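You operate a simulated robot arm through the tools that you are given. There is no shell and no other tool.

The job below is to be done with a simulated robot arm. You get a single attempt, and the scene is never put back.

JOB
Wipe the red brush on the wet pad, cover the white pot, shut the slide and lock the turntable.
Fine: stand the brush back. Set down upright: red brush.

Only the result counts: the job must be done as asked and must still hold three seconds after the hand-in. Knocking over, shifting, dropping, spilling or breaking anything else fails it. A push-on lid holds only when it is set on centred and level and pressed home; a screw cap is set on level and turned clockwise until tight.

ROBOT AND FRAMES
A 6-joint arm with a two-finger parallel gripper, fixed in place. Base frame: the origin is on the floor under the middle of its stand, x ahead of it, y to its left, z up; the work surface is at about z = 720. Lengths are in mm, angles in degrees, forces in N, time in s.
With the tool pointing down near the work surface it reaches from about 260 to 660 mm from the base axis. Its first joint turns from -66.0 to 66.0 degrees. Payload 2.9 kg.
The TCP is the grasp point between the finger pads, 30 mm short of the fingertips. In the tool frame z runs along the fingers and y along their closing line. Largest opening 110 mm; finger width 20, thickness 10; the body of the gripper, 48 by 112 mm, starts 55 mm behind the TCP.
Orientation is that of the tool frame in the base frame, as a unit quaternion [w, x, y, z]. With the fingers straight down and closing along the base's y, the tool's x points along the base's -x, its y along +y and its z along -z.

CONTROLS
- The arm moves only by the tool send_rows. Its argument "motion" is a list of rows, each a list of 7 numbers: the shift along the tool's x, y, z in mm, then the turn, a rotation vector about the tool's x, y, z in degrees, then the closure in counts, from 0 (fully open) to 255 (shut). In form: [[x, y, z, ax, ay, az, gripper], ...]. A call has 1 to 20 rows; each row shifts and turns the commanded pose from where the row before left it, along the tool's axes as they then stand. Each row takes 0.2 s and may step no farther than 50 mm and 8.6 degrees from the row before; otherwise, or with a gripper value out of range, the whole call is refused. A pose out of reach is approached as far as the arm can. The call stops where the force on the tool passes 50 N (or 10 N more than at its start, if that is more) or the arm is blocked; 0.2 s more then pass. Each finger travels about 108 mm/s and halts on what it meets, pressing with about 41 N; the grip force reading is that of the motor and also rises with nothing between the fingers. The clock runs only during rows and for 0.2 s after the last one: add rows that do not move to give the fingers time. The reply holds the time, the measured pose of the TCP, the force on the tool along the base axes, the opening and the grip force, in the units named above and with some noise, with the torque about the TCP (base axes, N m) and any sound that the robot's microphone picked up.
- Cameras (640 x 400 px; columns grow to the right, rows downward): "scene" is fixed at [57.9, 419.8, 1389.5]; the picture's right is [-0.91, -0.41, 0.00], its down [-0.21, 0.47, -0.85] and it looks along [0.35, -0.78, -0.52] (base axes); focal length 325 px, centre (320, 200). "wrist" rides on the gripper at [72, 17, -103] in the tool frame; the picture's right is [-0.23, 0.97, 0.00], its down [-0.76, -0.18, -0.62] and it looks along [-0.61, -0.14, 0.78] (tool axes); focal length 222 px, centre (320, 200). There is no depth. A picture from a camera that has moved, and an enlarged one, comes with that camera's place and axes in the base frame and with its lens.
- capture(camera): a new picture of that camera. The clock stands still meanwhile.
- inspect(camera, box): a new picture of the part [left, top, right, bottom] of that camera's present view, enlarged. The clock stands still meanwhile.
- finish_job(): hands the job in; it is judged then, once.

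Nothing tells you positions but the pictures and the camera data. Unless the task says otherwise, let go and move clear before handing in.

The tools are called after "Emit:" as a command line: name --pt "numbers of a row" for each row, then --argument value for the rest, lists and objects as JSON in quotes. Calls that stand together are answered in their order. send_rows: Moves the arm, as the interface text tells. Its arguments: {"type":"object","properties":{"motion":{"type":"array","items":{"type":"array","items":{"type":"number"}}}},"required":["motion"]} The other tools are called the same way: capture (camera) takes a picture; inspect (camera, box) takes an enlarged picture of a part of a camera's view; finish_job () hands the job in.

At the start:

```text
time_s: 0.0
position: [370.5, -197.6, 1056.2]
tool_rot: [0.0, 0.0, 1.0, 0.001]
force: [0.1, 0.0, -0.3]
wrist_torque: [0.01, -0.02, 0.0]
finger_gap: 110.1
gripper_force: 0.1
```

scene: 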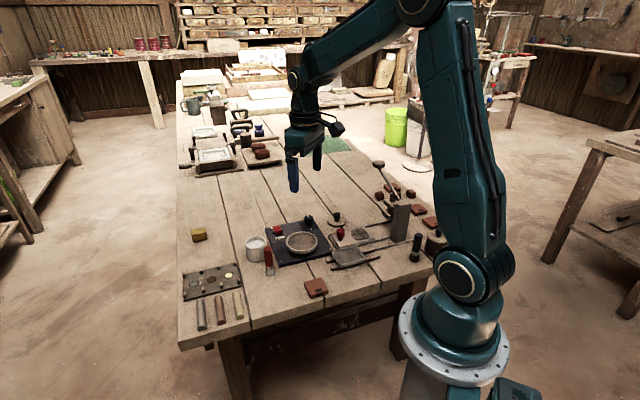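
wrist: 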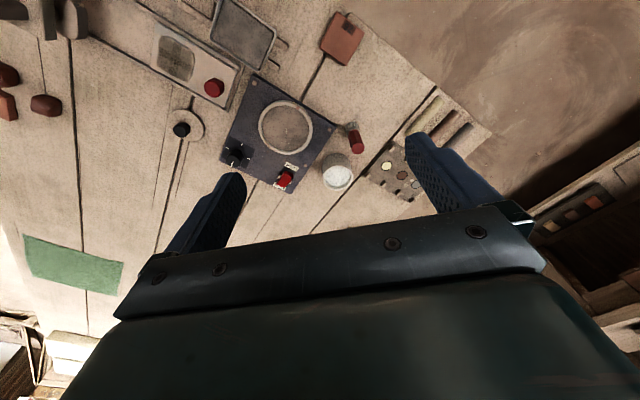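

I see a workbench with a turntable on a dark plate, a white pot, a red brush-like item, a slide and other items. I'll look closer at everything before moving.

Emit:
inspect --camera "scene" --box '[170, 180, 330, 280]'

Emit:
inspect --camera "scene" --box '[290, 180, 450, 280]'

Emit:
inspect --camera "scene" --box '[170, 250, 330, 350]'

Emit:
inspect --camera "scene" --box '[170, 80, 330, 180]'

Emit:
inspect --camera "wrist" --box '[130, 0, 330, 125]'

Emit:
inspect --camera "wrist" --box '[210, 80, 410, 205]'

Emit:
inspect --camera "wrist" --box '[320, 70, 520, 195]'

Emit:
inspect --camera "wrist" --box '[0, 0, 200, 125]'

```text
4.00 times, centred on (250, 230) of scene
camera zoom: at [57.9, 419.8, 1389.5], right [-0.91, -0.41, 0.0], down [-0.21, 0.47, -0.85], along [0.35, -0.78, -0.52], focal length 1302 px, centre (600, 80)
```

zoom: 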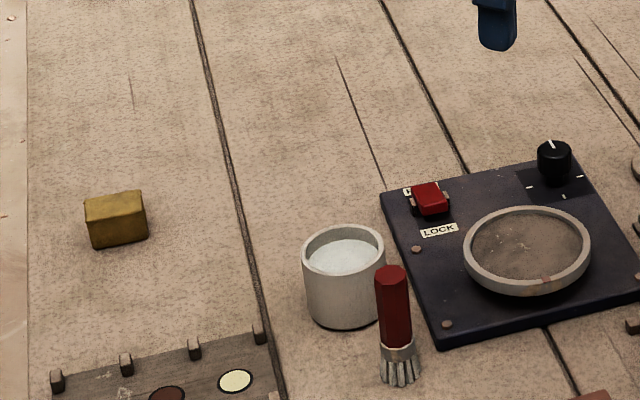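

```text
4.00 times, centred on (370, 230) of scene
camera zoom: at [57.9, 419.8, 1389.5], right [-0.91, -0.41, 0.0], down [-0.21, 0.47, -0.85], along [0.35, -0.78, -0.52], focal length 1302 px, centre (120, 80)
```

zoom: 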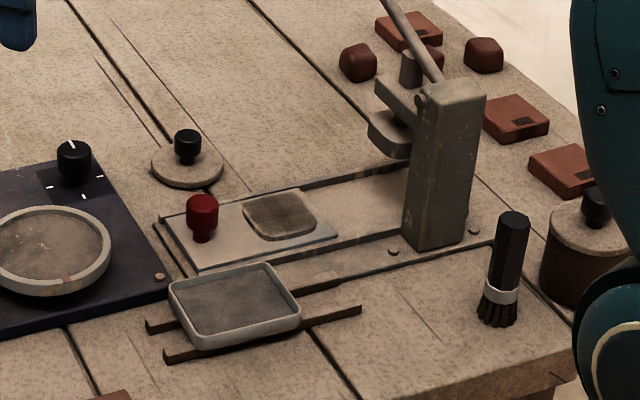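

```text
4.00 times, centred on (250, 300) of scene
camera zoom: at [57.9, 419.8, 1389.5], right [-0.91, -0.41, 0.0], down [-0.21, 0.47, -0.85], along [0.35, -0.78, -0.52], focal length 1302 px, centre (600, -200)
```

zoom: 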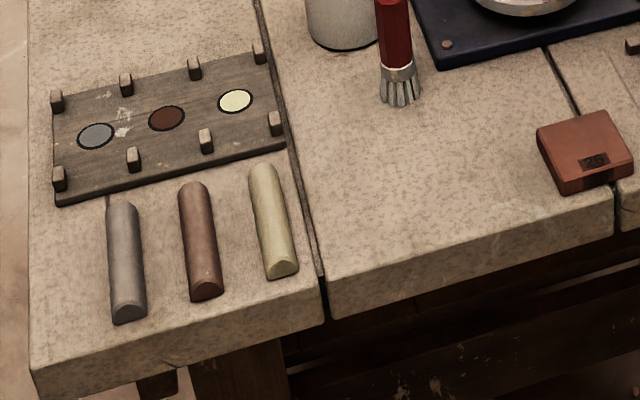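

```text
4.00 times, centred on (250, 130) of scene
camera zoom: at [57.9, 419.8, 1389.5], right [-0.91, -0.41, 0.0], down [-0.21, 0.47, -0.85], along [0.35, -0.78, -0.52], focal length 1302 px, centre (600, 480)
```

zoom: 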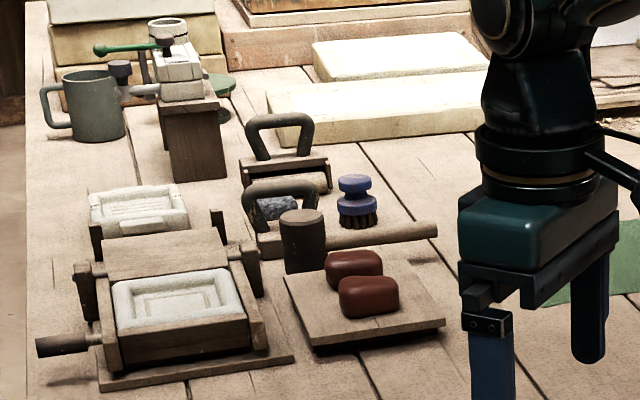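

```text
3.20 times, centred on (230, 62) of wrist
camera zoom: at [297.2, -179.0, 1158.7], right [0.23, 0.97, 0.0], down [0.76, -0.18, 0.62], along [0.61, -0.14, -0.78], focal length 711 px, centre (608, 640)
```

zoom: 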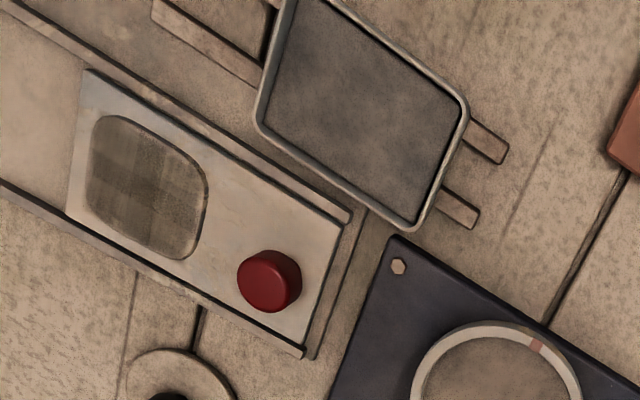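

```text
3.20 times, centred on (310, 142) of wrist
camera zoom: at [297.2, -179.0, 1158.7], right [0.23, 0.97, 0.0], down [0.76, -0.18, 0.62], along [0.61, -0.14, -0.78], focal length 711 px, centre (352, 384)
```

zoom: 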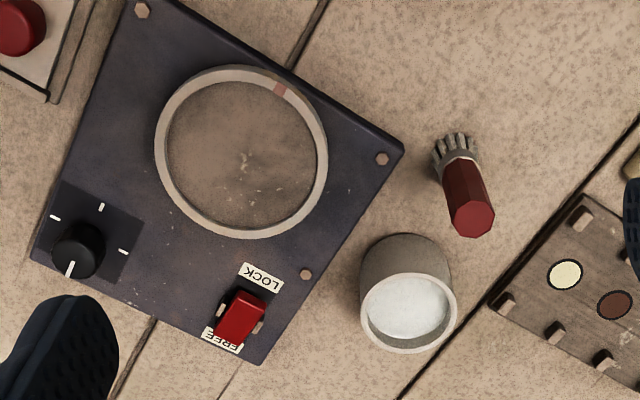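

```text
3.20 times, centred on (420, 132) of wrist
camera zoom: at [297.2, -179.0, 1158.7], right [0.23, 0.97, 0.0], down [0.76, -0.18, 0.62], along [0.61, -0.14, -0.78], focal length 711 px, centre (0, 416)
```

zoom: 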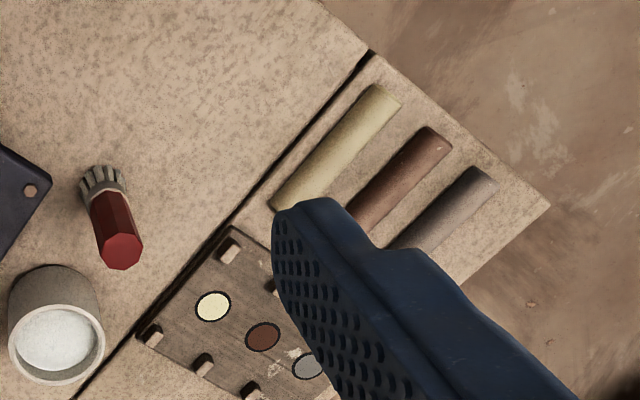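

```text
3.20 times, centred on (100, 62) of wrist
camera zoom: at [297.2, -179.0, 1158.7], right [0.23, 0.97, 0.0], down [0.76, -0.18, 0.62], along [0.61, -0.14, -0.78], focal length 711 px, centre (1024, 640)
```

zoom: 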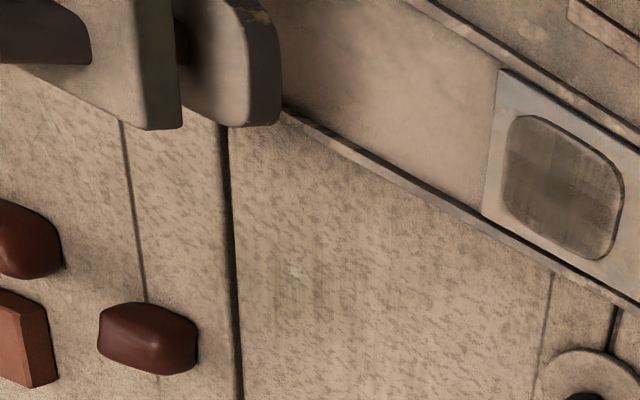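

The turntable is near (433, -277), the white pot near (549, -199), the loose knobbed lid near (394, -471), and the red brush near (470, -152). The tray is near (287, -299) and the slide with its red knob near (348, -387). Next I move the wrist camera closer to look at the slide, the tray and the lock.

Emit:
send_rows --pt "17.5 -25.5 26.5 0 0 0 0" --pt "17.5 -25.5 26.5 0 0 0 0" --pt "17.5 -25.5 26.5 0 0 0 0" --pt "17.5 -25.5 26.5 0 0 0 0"

Emit:
capture --camera "wrist"

```text
time_s: 1.0
position: [301.1, -302.9, 948.3]
tool_rot: [0.0, 0.0, 1.0, -0.001]
force: [0.0, 0.1, 0.3]
wrist_torque: [0.01, -0.05, -0.04]
finger_gap: 110.1
gripper_force: 0.0
```

```text
taken
camera wrist: at [227.4, -283.7, 1052.5], right [0.23, 0.97, 0.0], down [0.76, -0.18, 0.62], along [0.61, -0.14, -0.78], focal length 222 px, centre (320, 200)
```

wrist: 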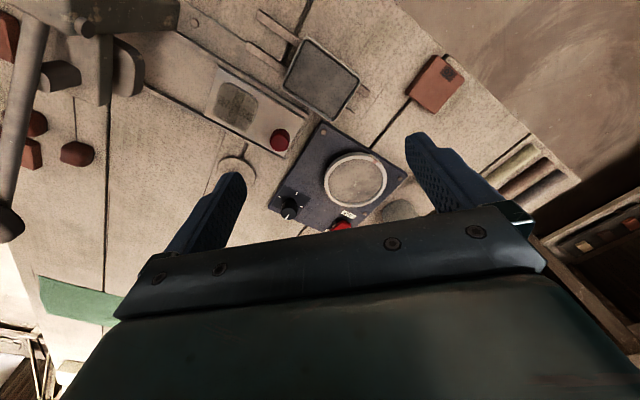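

Emit:
inspect --camera "wrist" --box '[170, 0, 410, 150]'

Emit:
inspect --camera "wrist" --box '[0, 0, 240, 150]'

Emit:
inspect --camera "wrist" --box '[180, 100, 420, 250]'

Emit:
inspect --camera "scene" --box '[320, 215, 420, 277]'

```text
2.67 times, centred on (290, 75) of wrist
camera zoom: at [227.4, -283.7, 1052.5], right [0.23, 0.97, 0.0], down [0.76, -0.18, 0.62], along [0.61, -0.14, -0.78], focal length 592 px, centre (400, 533)
```

zoom: 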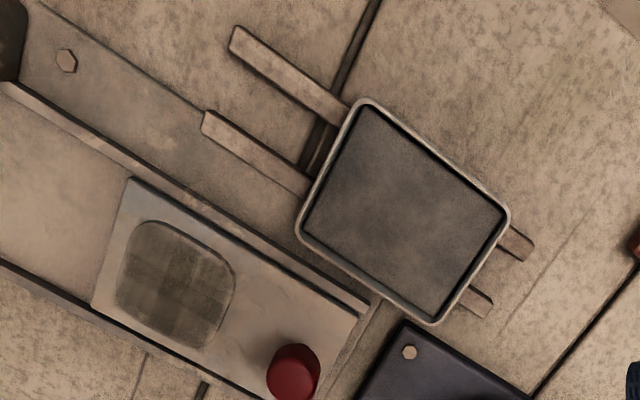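

```text
2.67 times, centred on (120, 75) of wrist
camera zoom: at [227.4, -283.7, 1052.5], right [0.23, 0.97, 0.0], down [0.76, -0.18, 0.62], along [0.61, -0.14, -0.78], focal length 592 px, centre (853, 533)
```

zoom: 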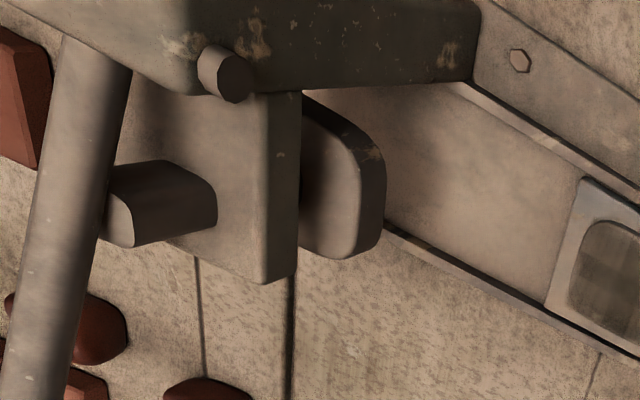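

```text
2.67 times, centred on (300, 175) of wrist
camera zoom: at [227.4, -283.7, 1052.5], right [0.23, 0.97, 0.0], down [0.76, -0.18, 0.62], along [0.61, -0.14, -0.78], focal length 592 px, centre (373, 267)
```

zoom: 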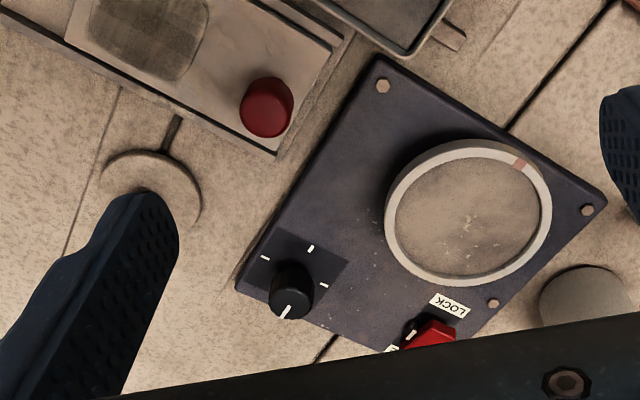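

```text
6.40 times, centred on (370, 246) of scene
camera zoom: at [57.9, 419.8, 1389.6], right [-0.91, -0.41, 0.0], down [-0.21, 0.47, -0.85], along [0.35, -0.78, -0.52], focal length 2083 px, centre (0, -94)
```

zoom: 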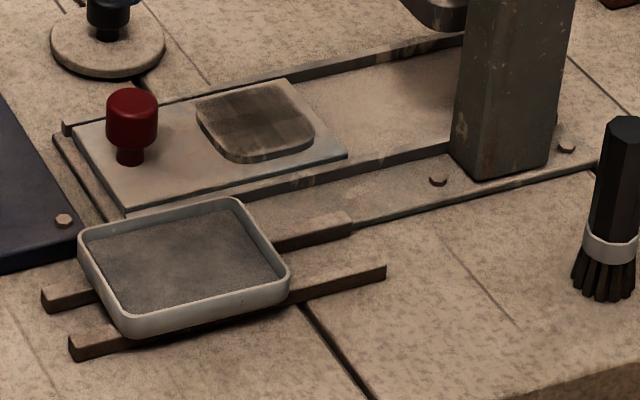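

The slide is a plate with a red knob and pocket that runs on rails toward the press, and it is pulled out now. The grey pad in the shallow tray is the wet pad. Next I look closer at the lock switch.

Emit:
send_rows --pt "-33.2 0.8 21.2 0 0 0 0" --pt "-33.2 0.8 21.2 0 0 0 0" --pt "-33.2 0.8 21.2 0 0 0 0" --pt "-33.2 0.8 21.2 0 0 0 0" --pt "-33.2 0.8 21.2 0 0 0 0"

Emit:
capture --camera "wrist"

Emit:
inspect --camera "wrist" --box '[260, 120, 420, 220]'

Emit:
inspect --camera "scene" --box '[260, 210, 340, 260]'

```text
time_s: 2.2
position: [464.9, -296.8, 844.5]
tool_rot: [0.0, -0.001, 1.0, 0.0]
force: [-0.2, -0.2, -0.4]
wrist_torque: [-0.03, 0.01, -0.01]
finger_gap: 110.1
gripper_force: 0.1
```

```text
taken
camera wrist: at [392.2, -276.8, 947.2], right [0.23, 0.97, 0.0], down [0.76, -0.18, 0.62], along [0.61, -0.14, -0.78], focal length 222 px, centre (320, 200)
```

wrist: 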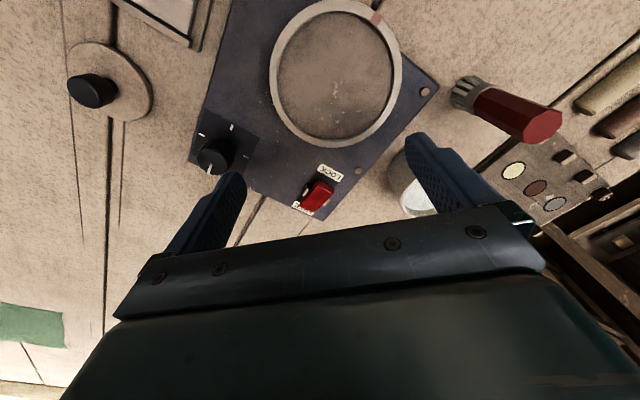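

```text
4.00 times, centred on (340, 170) of wrist
camera zoom: at [392.2, -276.8, 947.2], right [0.23, 0.97, 0.0], down [0.76, -0.18, 0.62], along [0.61, -0.14, -0.78], focal length 888 px, centre (240, 320)
```

zoom: 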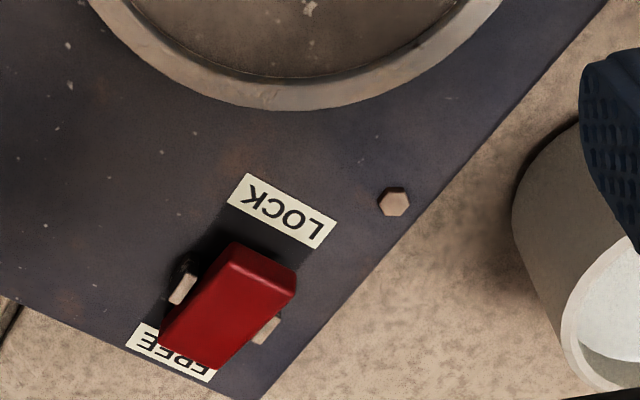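

```text
8.00 times, centred on (300, 235) of scene
camera zoom: at [57.9, 419.8, 1389.5], right [-0.91, -0.41, 0.0], down [-0.21, 0.47, -0.85], along [0.35, -0.78, -0.52], focal length 2604 px, centre (480, -80)
```

zoom: 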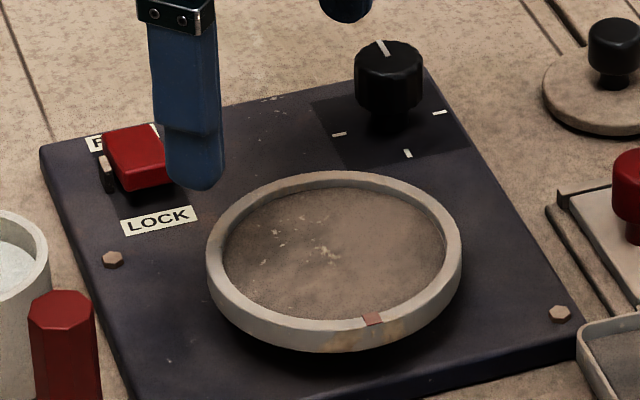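

The lock is a red rocker tilted to its FREE end, so I'll press down the LOCK end. Before grasping the brush I'll move up and over to get a precise view of it.

Emit:
send_rows --pt "0 0 -45 0 0 0 0" --pt "19 39 0 0 0 0 0" --pt "19 39 0 0 0 0 0" --pt "19 39 0 0 0 0 0" --pt "0 39 0 0 0 0 0" --pt "0 0 40 0 0 0 0"

Emit:
capture --camera "wrist"

Emit:
inspect --camera "wrist" --box '[240, 120, 400, 220]'

Emit:
inspect --camera "scene" --box '[240, 210, 320, 260]'

```text
time_s: 3.6
position: [408.8, -140.0, 846.4]
tool_rot: [0.001, 0.0, 1.0, -0.001]
force: [0.4, 0.2, -0.2]
wrist_torque: [-0.01, 0.0, 0.01]
finger_gap: 110.1
gripper_force: 0.1
```

```text
taken
camera wrist: at [336.6, -120.6, 949.6], right [0.23, 0.97, 0.0], down [0.76, -0.18, 0.62], along [0.61, -0.14, -0.78], focal length 222 px, centre (320, 200)
```

wrist: 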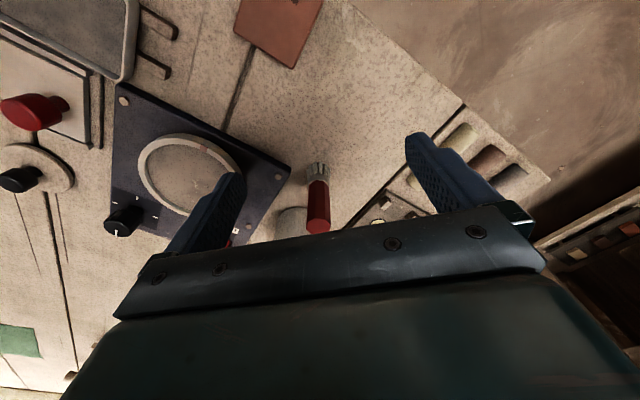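

```text
4.00 times, centred on (320, 170) of wrist
camera zoom: at [336.6, -120.6, 949.6], right [0.23, 0.97, 0.0], down [0.76, -0.18, 0.62], along [0.61, -0.14, -0.78], focal length 888 px, centre (320, 320)
```

zoom: 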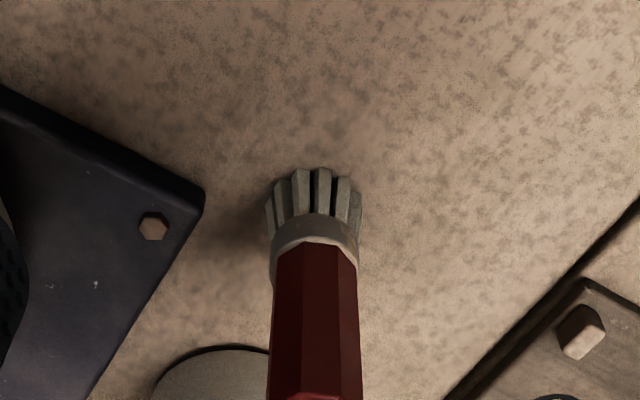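

```text
8.00 times, centred on (280, 235) of scene
camera zoom: at [57.8, 419.8, 1389.5], right [-0.91, -0.41, 0.0], down [-0.21, 0.47, -0.85], along [0.35, -0.78, -0.52], focal length 2604 px, centre (640, -80)
```

zoom: 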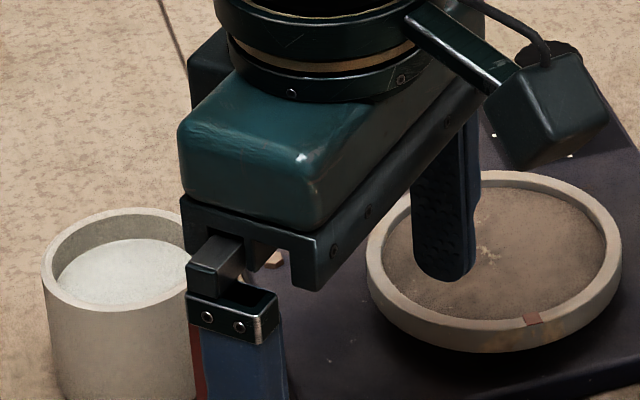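

The brush stands upright near (471, -154), with its top at about z = 818 and an octagonal handle. I'll lift, turn the gripper about 21° to match the handle's flats, narrow the opening and hover above it.

Emit:
send_rows --pt "0 0 -20 0 0 7 60" --pt "0 0 -20 0 0 7 110" --pt "0 0 -10 0 0 7 110" --pt "-31.3 4.8 0 0 0 0 110" --pt "-31.4 4.8 0 0 0 0 110" --pt "0 0 0 0 0 0 110"

Emit:
capture --camera "wrist"

Emit:
inspect --camera "wrist" --box '[260, 100, 380, 175]'

Emit:
inspect --camera "scene" --box '[230, 210, 330, 272]'

```text
time_s: 5.0
position: [469.8, -153.5, 898.6]
tool_rot: [0.0, 0.182, 0.983, 0.0]
force: [-0.7, -0.3, -0.3]
wrist_torque: [0.04, 0.01, -0.01]
finger_gap: 62.5
gripper_force: 0.1
```

```text
taken
camera wrist: at [408.7, -110.7, 1002.1], right [0.56, 0.83, 0.0], down [0.65, -0.44, 0.62], along [0.52, -0.35, -0.78], focal length 222 px, centre (320, 200)
```

wrist: 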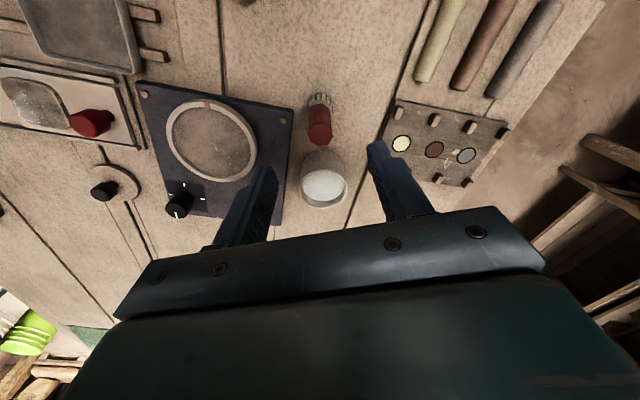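

```text
5.33 times, centred on (320, 138) of wrist
camera zoom: at [408.7, -110.7, 1002.1], right [0.56, 0.83, 0.0], down [0.65, -0.44, 0.62], along [0.52, -0.35, -0.78], focal length 1185 px, centre (320, 533)
```

zoom: 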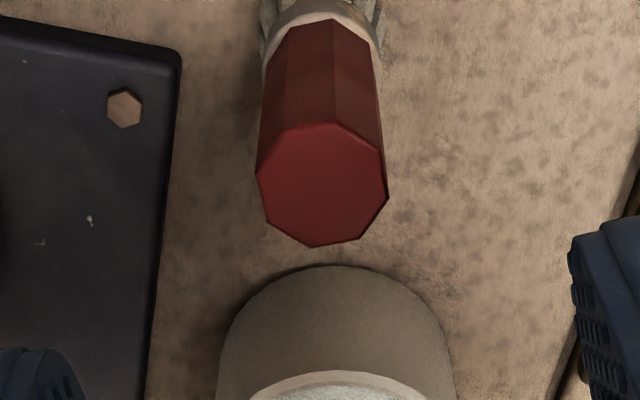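

```text
6.40 times, centred on (280, 241) of scene
camera zoom: at [57.9, 419.7, 1389.5], right [-0.91, -0.41, 0.0], down [-0.21, 0.47, -0.85], along [0.35, -0.78, -0.52], focal length 2083 px, centre (576, -62)
```

zoom: 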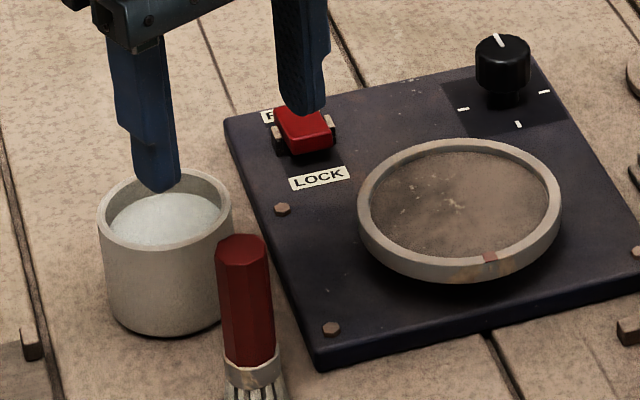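

The octagonal top sits at image column 320, so the gripper is aligned over the brush. I'll descend to mid-handle and close.

Emit:
send_rows --pt "-1.3 0.5 40 0 0 0 110" --pt "0 0 40 0 0 0 110" --pt "0 0 31 0 0 0 110" --pt "0 0 0 0 0 0 110"

Emit:
inspect --camera "wrist" --box '[200, 80, 440, 230]'

Emit:
inspect --camera "scene" --box '[230, 210, 330, 272]'

```text
time_s: 6.0
position: [472.4, -154.0, 786.8]
tool_rot: [0.0, 0.182, 0.983, 0.0]
force: [0.2, -0.9, -0.3]
wrist_torque: [0.03, 0.03, 0.02]
finger_gap: 62.6
gripper_force: 0.1
```

```text
2.67 times, centred on (320, 155) of wrist
camera zoom: at [410.0, -110.6, 890.0], right [0.56, 0.83, 0.0], down [0.65, -0.44, 0.62], along [0.52, -0.35, -0.78], focal length 592 px, centre (320, 320)
```

zoom: 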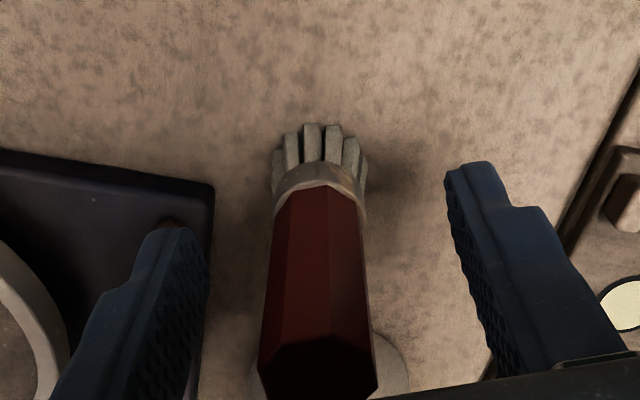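

```text
6.40 times, centred on (280, 241) of scene
camera zoom: at [57.9, 419.8, 1389.5], right [-0.91, -0.41, 0.0], down [-0.21, 0.47, -0.85], along [0.35, -0.78, -0.52], focal length 2083 px, centre (576, -62)
```

zoom: 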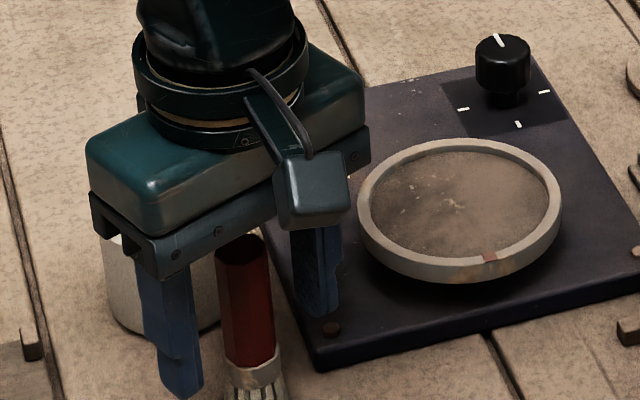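

The fingers straddle the handle. I'll close on it and then check the grip.

Emit:
send_rows --pt "0 0 0 0 0 0 180" --pt "0 0 0 0 0 0 230" --pt "0 0 0 0 0 0 230" --pt "0 0 0 0 0 0 230"

Emit:
inspect --camera "wrist" --box '[200, 80, 440, 230]'

```text
time_s: 7.0
position: [471.8, -154.4, 786.9]
tool_rot: [0.001, 0.182, 0.983, 0.0]
force: [0.4, -1.1, -0.2]
wrist_torque: [0.01, -0.01, 0.03]
finger_gap: 22.4
gripper_force: 41.1
```

```text
2.67 times, centred on (320, 155) of wrist
camera zoom: at [409.9, -110.6, 890.2], right [0.56, 0.83, 0.0], down [0.65, -0.44, 0.62], along [0.52, -0.35, -0.78], focal length 592 px, centre (320, 320)
```

zoom: 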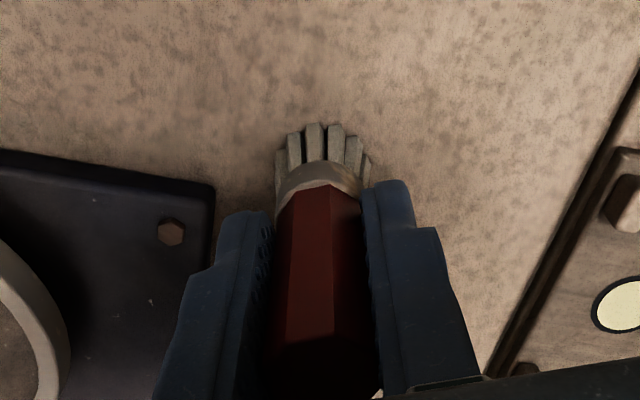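

The brush is gripped at a 22.4 mm gap, holding at the pose (472, -154, 787), which is where I'll return it. Now I lift it and carry it over the wet pad at about (286, -297).

Emit:
send_rows --pt "0 0 -15 0 0 0 230" --pt "0 0 -40 0 0 0 230" --pt "0 0 -40 0 0 0 230" --pt "20.4 -33.3 0 0 0 0 230" --pt "20.4 -33.3 0 0 0 0 230" --pt "20.4 -33.3 0 0 0 0 230" --pt "20.4 -33.3 0 0 0 0 230" --pt "20.4 -33.3 0 0 0 0 230" --pt "20.4 -33.3 0 0 0 0 230" --pt "0 0 25 0 0 0 230" --pt "0 0 20 0 0 0 230"

Emit:
capture --camera "wrist"

Emit:
inspect --camera "scene" --box '[300, 210, 420, 285]'

Emit:
inspect --camera "wrist" --box '[240, 80, 400, 180]'

```text
time_s: 9.4
position: [287.8, -296.3, 836.3]
tool_rot: [0.0, 0.182, 0.983, 0.0]
force: [0.2, -0.6, -1.0]
wrist_torque: [0.0, 0.01, 0.03]
finger_gap: 22.1
gripper_force: 40.8
```

```text
taken
camera wrist: at [225.1, -253.4, 940.0], right [0.56, 0.83, 0.0], down [0.65, -0.44, 0.62], along [0.52, -0.35, -0.78], focal length 222 px, centre (320, 200)
```

wrist: 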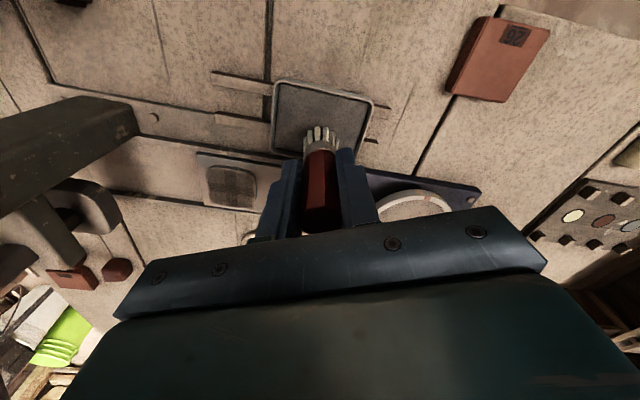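

```text
5.33 times, centred on (360, 248) of scene
camera zoom: at [57.9, 419.7, 1389.6], right [-0.91, -0.41, 0.0], down [-0.21, 0.47, -0.85], along [0.35, -0.78, -0.52], focal length 1736 px, centre (107, -53)
```

zoom: 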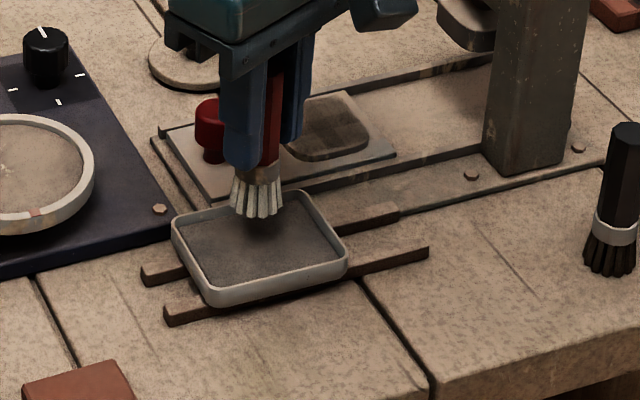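

```text
4.00 times, centred on (320, 130) of wrist
camera zoom: at [225.1, -253.4, 940.0], right [0.56, 0.83, 0.0], down [0.65, -0.44, 0.62], along [0.52, -0.35, -0.78], focal length 888 px, centre (320, 480)
```

zoom: 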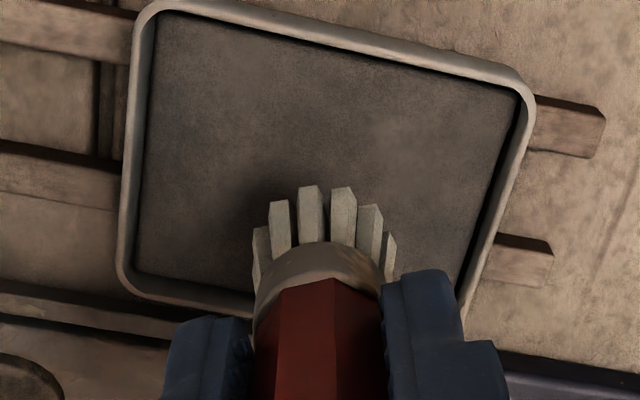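

The brush hangs over the tray centre at (287, -297), and its bristle ends are at about z = 769. I'll lower it gently in small steps until it touches the pad.

Emit:
send_rows --pt "0 0 10 0 0 0 230" --pt "0 0 10 0 0 0 230" --pt "0 0 3 0 0 0 230"

Emit:
inspect --camera "scene" --box '[320, 230, 400, 280]'

```text
time_s: 10.2
position: [286.1, -295.9, 813.9]
tool_rot: [0.0, 0.182, 0.983, 0.001]
force: [0.4, -0.3, -1.4]
wrist_torque: [0.03, -0.02, -0.03]
finger_gap: 22.2
gripper_force: 40.8
```

```text
8.00 times, centred on (360, 255) of scene
camera zoom: at [57.9, 419.7, 1389.6], right [-0.91, -0.41, 0.0], down [-0.21, 0.47, -0.85], along [0.35, -0.78, -0.52], focal length 2604 px, centre (0, -240)
```

zoom: 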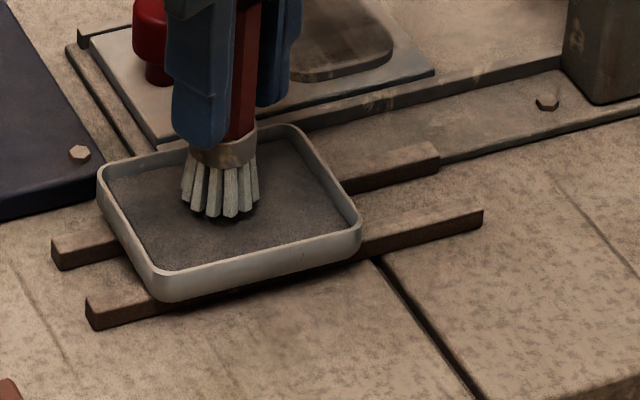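

Emit:
send_rows --pt "0 0 2 0 0 0 230" --pt "0 0 2 0 0 0 230"

```text
time_s: 10.8
position: [286.5, -295.1, 810.5]
tool_rot: [0.0, 0.183, 0.983, 0.0]
force: [0.1, 0.8, -0.1]
wrist_torque: [0.0, -0.01, -0.02]
finger_gap: 22.1
gripper_force: 41.2
```

The bristles are at about z = 743 with no contact yet, so I keep lowering in 2 mm steps.

Emit:
send_rows --pt "0 0 2 0 0 0 230"

Emit:
inspect --camera "scene" --box '[330, 240, 378, 270]'

```text
time_s: 11.2
position: [288.0, -295.7, 809.1]
tool_rot: [0.0, 0.182, 0.983, -0.001]
force: [-0.5, 0.6, -0.3]
wrist_torque: [0.01, 0.01, -0.02]
finger_gap: 22.2
gripper_force: 40.9
```

```text
13.33 times, centred on (354, 255) of scene
camera zoom: at [57.9, 419.7, 1389.6], right [-0.91, -0.41, 0.0], down [-0.21, 0.47, -0.85], along [0.35, -0.78, -0.52], focal length 4339 px, centre (-133, -533)
```

zoom: 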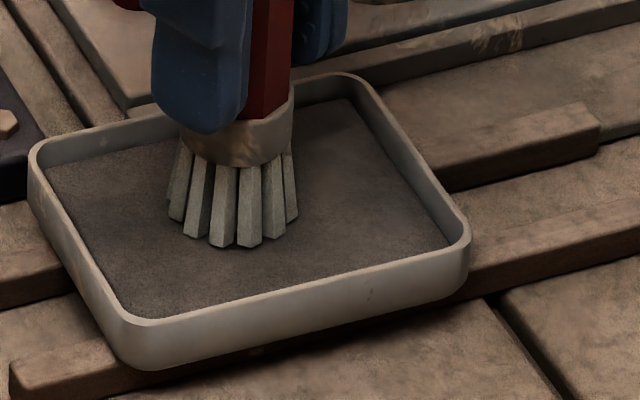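

Emit:
send_rows --pt "0 0 1.5 0 0 0 230"

Emit:
send_rows --pt "0 0 1.5 0 0 0 230"

```text
time_s: 11.6
position: [286.6, -295.4, 807.8]
tool_rot: [0.001, 0.182, 0.983, 0.0]
force: [-4.2, 1.3, 18.0]
wrist_torque: [0.17, 0.19, -0.01]
finger_gap: 22.2
gripper_force: 41.5
```

```text
time_s: 12.0
position: [287.5, -295.2, 807.0]
tool_rot: [0.002, 0.182, 0.983, -0.001]
force: [-5.4, 4.8, 41.9]
wrist_torque: [0.4, 0.06, -0.08]
finger_gap: 22.4
gripper_force: 41.2
```

Contact is stiff at about TCP z = 808.5, and the force is now 42 N. I'll back off about 2 mm to leave a light wiping pressure.

Emit:
send_rows --pt "0 0 -2.2 0 0 0 230"

Emit:
inspect --camera "scene" --box '[330, 240, 378, 270]'

```text
time_s: 12.4
position: [288.1, -297.1, 806.2]
tool_rot: [0.002, 0.182, 0.983, 0.0]
force: [2.9, -1.2, 17.7]
wrist_torque: [-0.04, -0.28, -0.03]
finger_gap: 21.9
gripper_force: 40.6
```

```text
13.33 times, centred on (354, 255) of scene
camera zoom: at [57.8, 419.9, 1389.5], right [-0.91, -0.41, 0.0], down [-0.21, 0.47, -0.85], along [0.35, -0.78, -0.52], focal length 4339 px, centre (-133, -533)
```

zoom: 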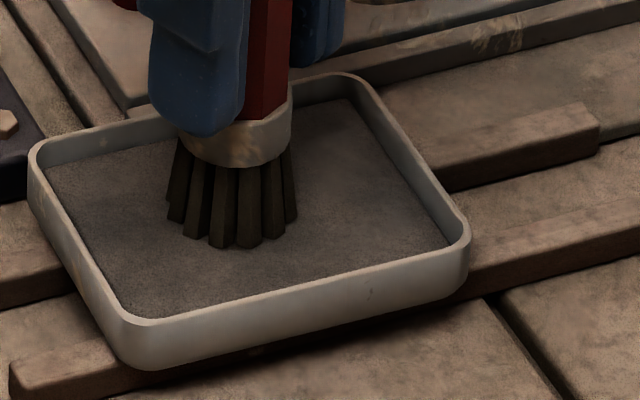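

The bristles have turned dark on touching the pad. I'll ease the pressure a little and make a short, light stroke along the tray's long axis while watching that the tray stays put.

Emit:
send_rows --pt "0 0 -0.7 0 0 0 230" --pt "-2.1 4.5 0 0 0 0 230" --pt "-2.1 4.5 0 0 0 0 230"

Emit:
inspect --camera "scene" --box '[330, 240, 378, 270]'

```text
time_s: 13.2
position: [293.9, -287.4, 807.7]
tool_rot: [-0.001, 0.182, 0.983, 0.001]
force: [0.0, -0.1, -0.8]
wrist_torque: [0.02, 0.0, 0.01]
finger_gap: 22.0
gripper_force: 41.4
```

```text
13.33 times, centred on (354, 255) of scene
camera zoom: at [57.9, 419.7, 1389.5], right [-0.91, -0.41, 0.0], down [-0.21, 0.47, -0.85], along [0.35, -0.78, -0.52], focal length 4339 px, centre (-133, -533)
```

zoom: 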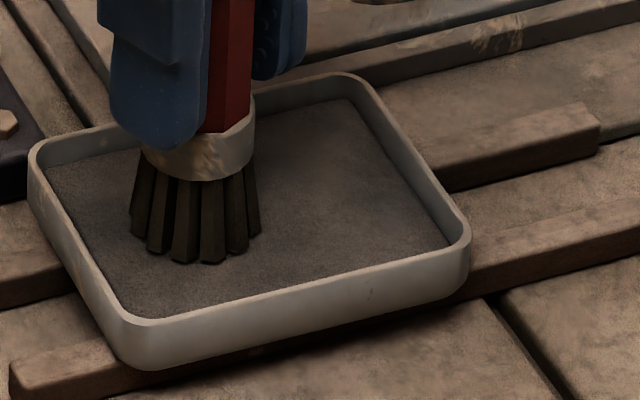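

Tray hasn't moved; contact is now nearly lost, so I'll lower about 0.7 mm and make light back-and-forth strokes.

Emit:
send_rows --pt "0 0 0.7 0 0 0 230" --pt "2.1 -4.5 0 0 0 0 230" --pt "2.1 -4.5 0 0 0 0 230"

```text
time_s: 14.0
position: [287.1, -294.7, 808.4]
tool_rot: [0.0, 0.183, 0.983, 0.0]
force: [-0.7, -0.4, -0.1]
wrist_torque: [-0.03, -0.04, 0.01]
finger_gap: 22.1
gripper_force: 40.4
```

Emit:
send_rows --pt "0 0 0.8 0 0 0 230" --pt "2.1 -4.5 0 0 0 0 230" --pt "2.1 -4.5 0 0 0 0 230"

```text
time_s: 14.8
position: [279.6, -303.1, 807.8]
tool_rot: [0.0, 0.182, 0.983, 0.0]
force: [0.6, 2.0, 2.7]
wrist_torque: [0.07, -0.15, 0.02]
finger_gap: 22.4
gripper_force: 41.1
```

Emit:
send_rows --pt "0 0 0.3 0 0 0 230" --pt "-2.1 4.5 0 0 0 0 230" --pt "-2.1 4.5 0 0 0 0 230" --pt "-2.1 4.5 0 0 0 0 230" --pt "-2.1 4.5 0 0 0 0 230" --pt "-2.1 4.5 0 0 0 0 230"

Emit:
inspect --camera "scene" --box '[330, 240, 378, 270]'

```text
time_s: 16.2
position: [297.0, -287.1, 807.1]
tool_rot: [0.0, 0.183, 0.983, -0.001]
force: [-5.8, -5.4, 18.8]
wrist_torque: [-0.35, 0.19, -0.07]
finger_gap: 22.2
gripper_force: 41.1
```

```text
13.33 times, centred on (354, 255) of scene
camera zoom: at [57.6, 419.8, 1389.5], right [-0.91, -0.41, 0.0], down [-0.21, 0.47, -0.85], along [0.35, -0.78, -0.52], focal length 4339 px, centre (-133, -533)
```

zoom: 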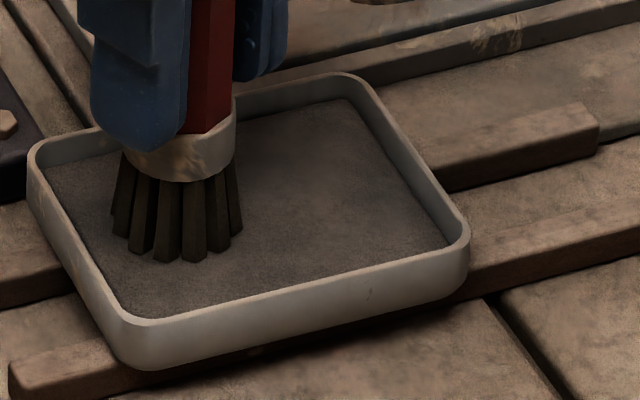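

Now contact is firm (about 19 N), and the tray is unmoved. I'll do the return stroke slightly lighter, then lift off.

Emit:
send_rows --pt "0 0 -0.4 0 0 0 230" --pt "2.1 -4.5 0 0 0 0 230" --pt "2.1 -4.5 0 0 0 0 230" --pt "2.1 -4.5 0 0 0 0 230" --pt "2.1 -4.5 0 0 0 0 230" --pt "2.1 -4.5 0 0 0 0 230"

Emit:
send_rows --pt "-2.1 4.5 0 0 0 0 230" --pt "-2.1 4.5 0 0 0 0 230" --pt "-2.1 4.5 0 0 0 0 230"

Emit:
inspect --camera "scene" --box '[330, 240, 378, 270]'

```text
time_s: 17.6
position: [277.8, -302.9, 807.1]
tool_rot: [0.0, 0.182, 0.983, 0.0]
force: [1.4, 2.2, 7.3]
wrist_torque: [0.1, -0.24, 0.08]
finger_gap: 22.1
gripper_force: 40.6
```

```text
time_s: 18.4
position: [289.1, -292.4, 806.5]
tool_rot: [-0.001, 0.182, 0.983, 0.0]
force: [-2.9, -2.4, 7.7]
wrist_torque: [-0.19, 0.04, -0.07]
finger_gap: 22.2
gripper_force: 41.1
```

```text
13.33 times, centred on (354, 255) of scene
camera zoom: at [57.7, 419.8, 1389.5], right [-0.91, -0.41, 0.0], down [-0.21, 0.47, -0.85], along [0.35, -0.78, -0.52], focal length 4339 px, centre (-133, -533)
```

zoom: 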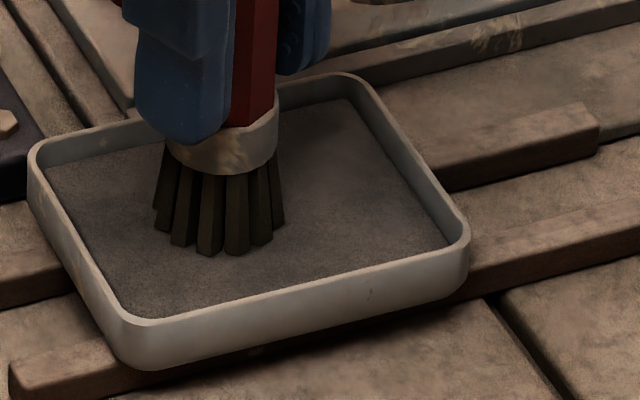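

The wipe is done with the bristles dark and wet and the tray unmoved. I'll lift and carry the brush back above its original spot.

Emit:
send_rows --pt "0 0 -24 0 0 0 230" --pt "0 0 -25 0 0 0 230" --pt "0 0 -25 0 0 0 230" --pt "-20.2 32.4 0 0 0 0 230" --pt "-20.2 32.4 0 0 0 0 230" --pt "-20.2 32.4 0 0 0 0 230" --pt "-20.2 32.4 0 0 0 0 230" --pt "-20.2 32.4 0 0 0 0 230" --pt "-20.2 32.4 0 0 0 0 230" --pt "0 0 30 0 0 0 230" --pt "0 0 30 0 0 0 230" --pt "0 0 0 0 0 0 230"

Emit:
inspect --camera "scene" --box '[230, 220, 310, 270]'

Emit:
inspect --camera "wrist" --box '[200, 60, 440, 210]'

Emit:
inspect --camera "scene" --box '[320, 215, 420, 277]'

```text
time_s: 21.0
position: [473.2, -154.6, 821.8]
tool_rot: [0.0, 0.183, 0.983, 0.0]
force: [0.2, 0.7, 0.0]
wrist_torque: [0.0, 0.02, 0.0]
finger_gap: 22.3
gripper_force: 41.7
```

```text
8.00 times, centred on (270, 245) of scene
camera zoom: at [57.9, 419.8, 1389.5], right [-0.91, -0.41, 0.0], down [-0.21, 0.47, -0.85], along [0.35, -0.78, -0.52], focal length 2604 px, centre (720, -160)
```

zoom: 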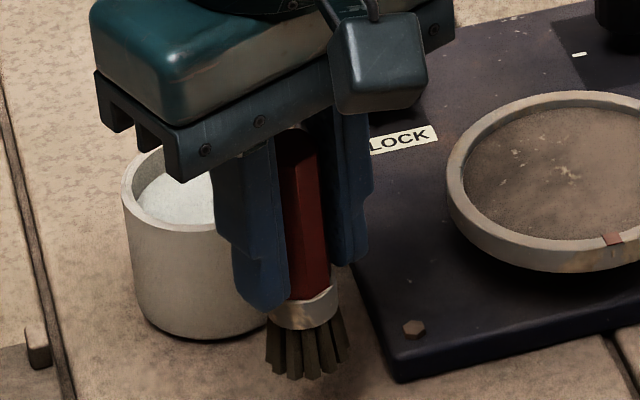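

```text
2.67 times, centred on (320, 135) of wrist
camera zoom: at [411.5, -110.6, 924.2], right [0.56, 0.83, 0.0], down [0.65, -0.44, 0.62], along [0.52, -0.35, -0.78], focal length 592 px, centre (320, 373)
```

zoom: 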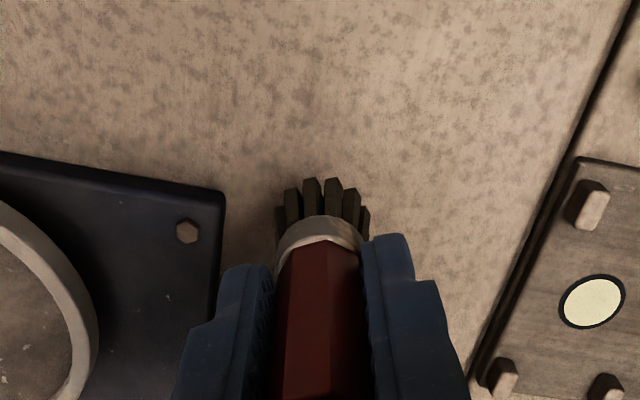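

```text
6.40 times, centred on (370, 246) of scene
camera zoom: at [57.9, 419.8, 1389.5], right [-0.91, -0.41, 0.0], down [-0.21, 0.47, -0.85], along [0.35, -0.78, -0.52], focal length 2083 px, centre (0, -94)
```

zoom: 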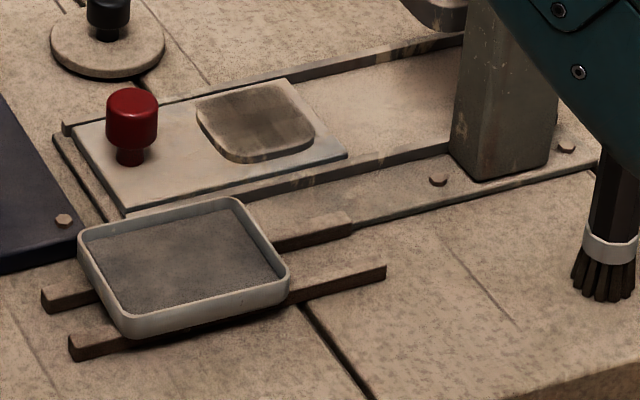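

The brush is over its original spot and hanging straight, with the bristle ends about 34 mm above the bench. I'll lower it, taking small steps near contact.

Emit:
send_rows --pt "0.8 0 15 0 0 0 230" --pt "0 0 12 0 0 0 230" --pt "0 0 4 0 0 0 230" --pt "0 0 0 0 0 0 230"

Emit:
send_rows --pt "0 0 2 0 0 0 230"

```text
time_s: 22.0
position: [472.6, -153.2, 790.7]
tool_rot: [0.0, 0.182, 0.983, -0.001]
force: [0.5, 0.8, -1.0]
wrist_torque: [0.02, -0.02, 0.0]
finger_gap: 22.2
gripper_force: 40.9
```

```text
time_s: 22.4
position: [472.1, -152.8, 788.0]
tool_rot: [0.0, 0.182, 0.983, 0.0]
force: [-0.5, -0.2, -0.9]
wrist_torque: [-0.01, 0.0, 0.02]
finger_gap: 22.2
gripper_force: 40.9
```

Emit:
send_rows --pt "0 0 1 0 0 0 230"

Emit:
send_rows --pt "0 0 0.8 0 0 0 230"

```text
time_s: 22.8
position: [473.5, -152.7, 787.5]
tool_rot: [0.0, 0.183, 0.983, 0.0]
force: [-0.5, -0.1, -0.9]
wrist_torque: [-0.01, 0.0, 0.0]
finger_gap: 22.4
gripper_force: 40.8
```

```text
time_s: 23.2
position: [472.6, -153.2, 786.4]
tool_rot: [-0.001, 0.182, 0.983, 0.0]
force: [-0.7, 0.3, 0.4]
wrist_torque: [-0.01, 0.04, -0.01]
finger_gap: 22.3
gripper_force: 40.5
```

The brush is just touching the bench. I'll lower slightly more until the force confirms it.

Emit:
send_rows --pt "0 0 0.6 0 0 0 230"

Emit:
inspect --camera "scene" --box '[240, 235, 300, 272]'

```text
time_s: 23.6
position: [472.5, -154.8, 786.4]
tool_rot: [0.001, 0.182, 0.983, 0.001]
force: [-1.2, 1.5, 4.6]
wrist_torque: [0.08, -0.01, -0.01]
finger_gap: 22.2
gripper_force: 40.5
```

```text
10.67 times, centred on (270, 254) of scene
camera zoom: at [57.8, 419.8, 1389.5], right [-0.91, -0.41, 0.0], down [-0.21, 0.47, -0.85], along [0.35, -0.78, -0.52], focal length 3471 px, centre (853, -371)
```

zoom: 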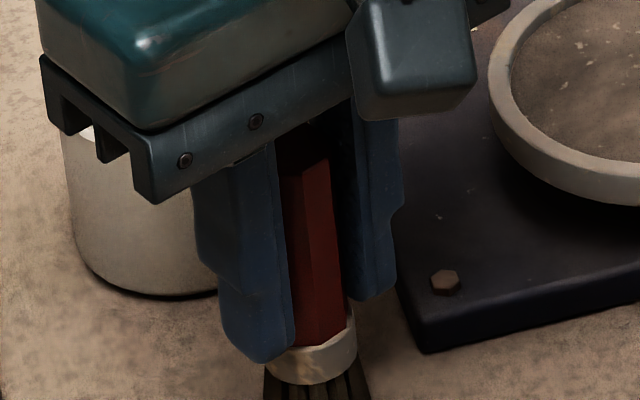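

The bench carries the brush at about 5 N. I'll open the fingers and check that it stands.

Emit:
send_rows --pt "0 0 0 0 0 0 195" --pt "0 0 0 0 0 0 150" --pt "0 0 0 0 0 0 110" --pt "0 0 0 0 0 0 110"

Emit:
inspect --camera "wrist" --box '[200, 80, 440, 230]'

```text
time_s: 24.6
position: [472.1, -153.7, 786.0]
tool_rot: [0.0, 0.182, 0.983, 0.0]
force: [0.2, -0.3, 0.9]
wrist_torque: [-0.03, 0.0, 0.04]
finger_gap: 63.0
gripper_force: 0.2
```

```text
2.67 times, centred on (320, 155) of wrist
camera zoom: at [410.3, -110.5, 889.0], right [0.56, 0.83, 0.0], down [0.65, -0.44, 0.62], along [0.52, -0.35, -0.78], focal length 592 px, centre (320, 320)
```

zoom: 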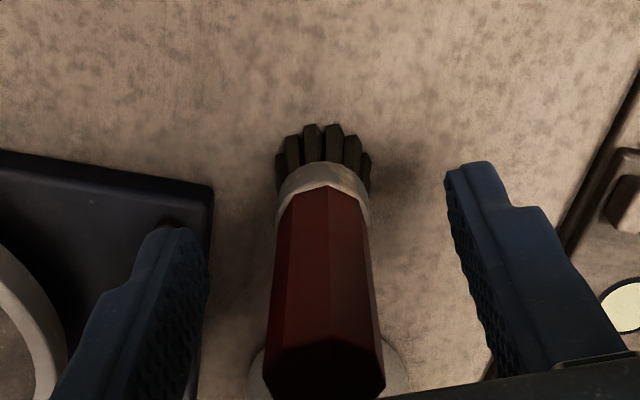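

The brush stands upright by itself. I'll rise straight up and move over the loose lid for a closer look.

Emit:
send_rows --pt "0 0 -38 0 0 0 110" --pt "0 0 -38 0 0 0 110" --pt "0 0 -38 0 0 0 110" --pt "-4.5 -40.3 0 0 0 0 110" --pt "-4.5 -40.3 0 0 0 0 110" --pt "-4.5 -40.3 0 0 0 0 110" --pt "-4.5 -40.3 0 0 0 0 110" --pt "-4.5 -40.3 0 0 0 0 110" --pt "-4.5 -40.3 0 0 0 0 110" --pt "-4.5 -40.3 0 0 0 0 110" --pt "-4.5 -40.3 0 0 0 0 110" --pt "0 0 0 0 0 0 110"

Emit:
capture --camera "wrist"

Emit:
inspect --camera "scene" --box '[230, 210, 330, 272]'

Emit:
inspect --camera "wrist" --box '[240, 80, 400, 180]'

```text
time_s: 27.2
position: [388.9, -467.8, 899.0]
tool_rot: [0.001, 0.182, 0.983, 0.001]
force: [-0.2, 0.1, -0.6]
wrist_torque: [0.0, -0.01, 0.01]
finger_gap: 62.6
gripper_force: 0.1
```

```text
taken
camera wrist: at [327.7, -425.3, 1002.5], right [0.56, 0.83, 0.0], down [0.65, -0.44, 0.62], along [0.52, -0.35, -0.78], focal length 222 px, centre (320, 200)
```

wrist: 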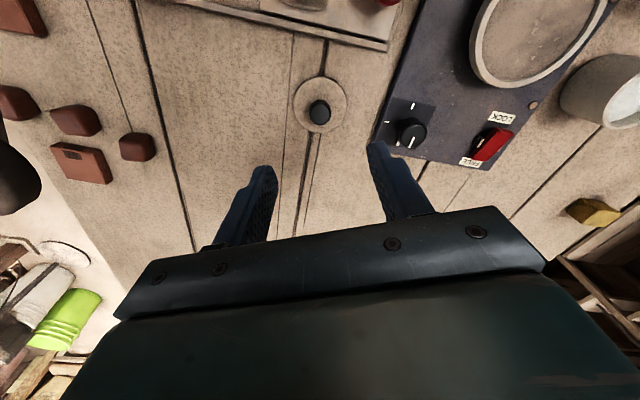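

```text
6.40 times, centred on (280, 241) of scene
camera zoom: at [57.9, 419.7, 1389.5], right [-0.91, -0.41, 0.0], down [-0.21, 0.47, -0.85], along [0.35, -0.78, -0.52], focal length 2083 px, centre (576, -62)
```

zoom: 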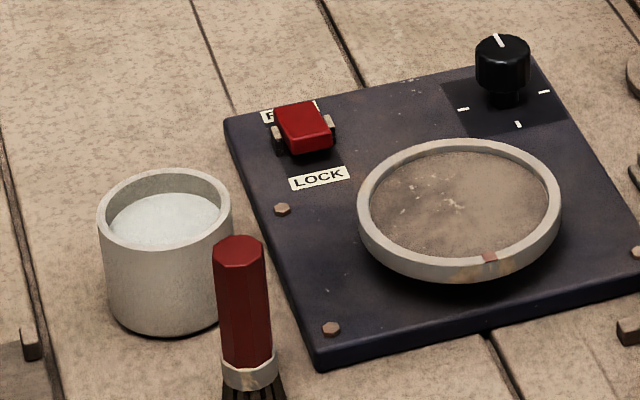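

```text
4.00 times, centred on (320, 130) of wrist
camera zoom: at [327.7, -425.3, 1002.5], right [0.56, 0.83, 0.0], down [0.65, -0.44, 0.62], along [0.52, -0.35, -0.78], focal length 888 px, centre (320, 480)
```

zoom: 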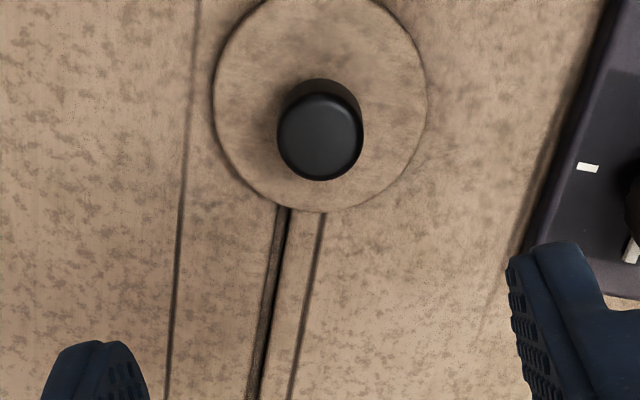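

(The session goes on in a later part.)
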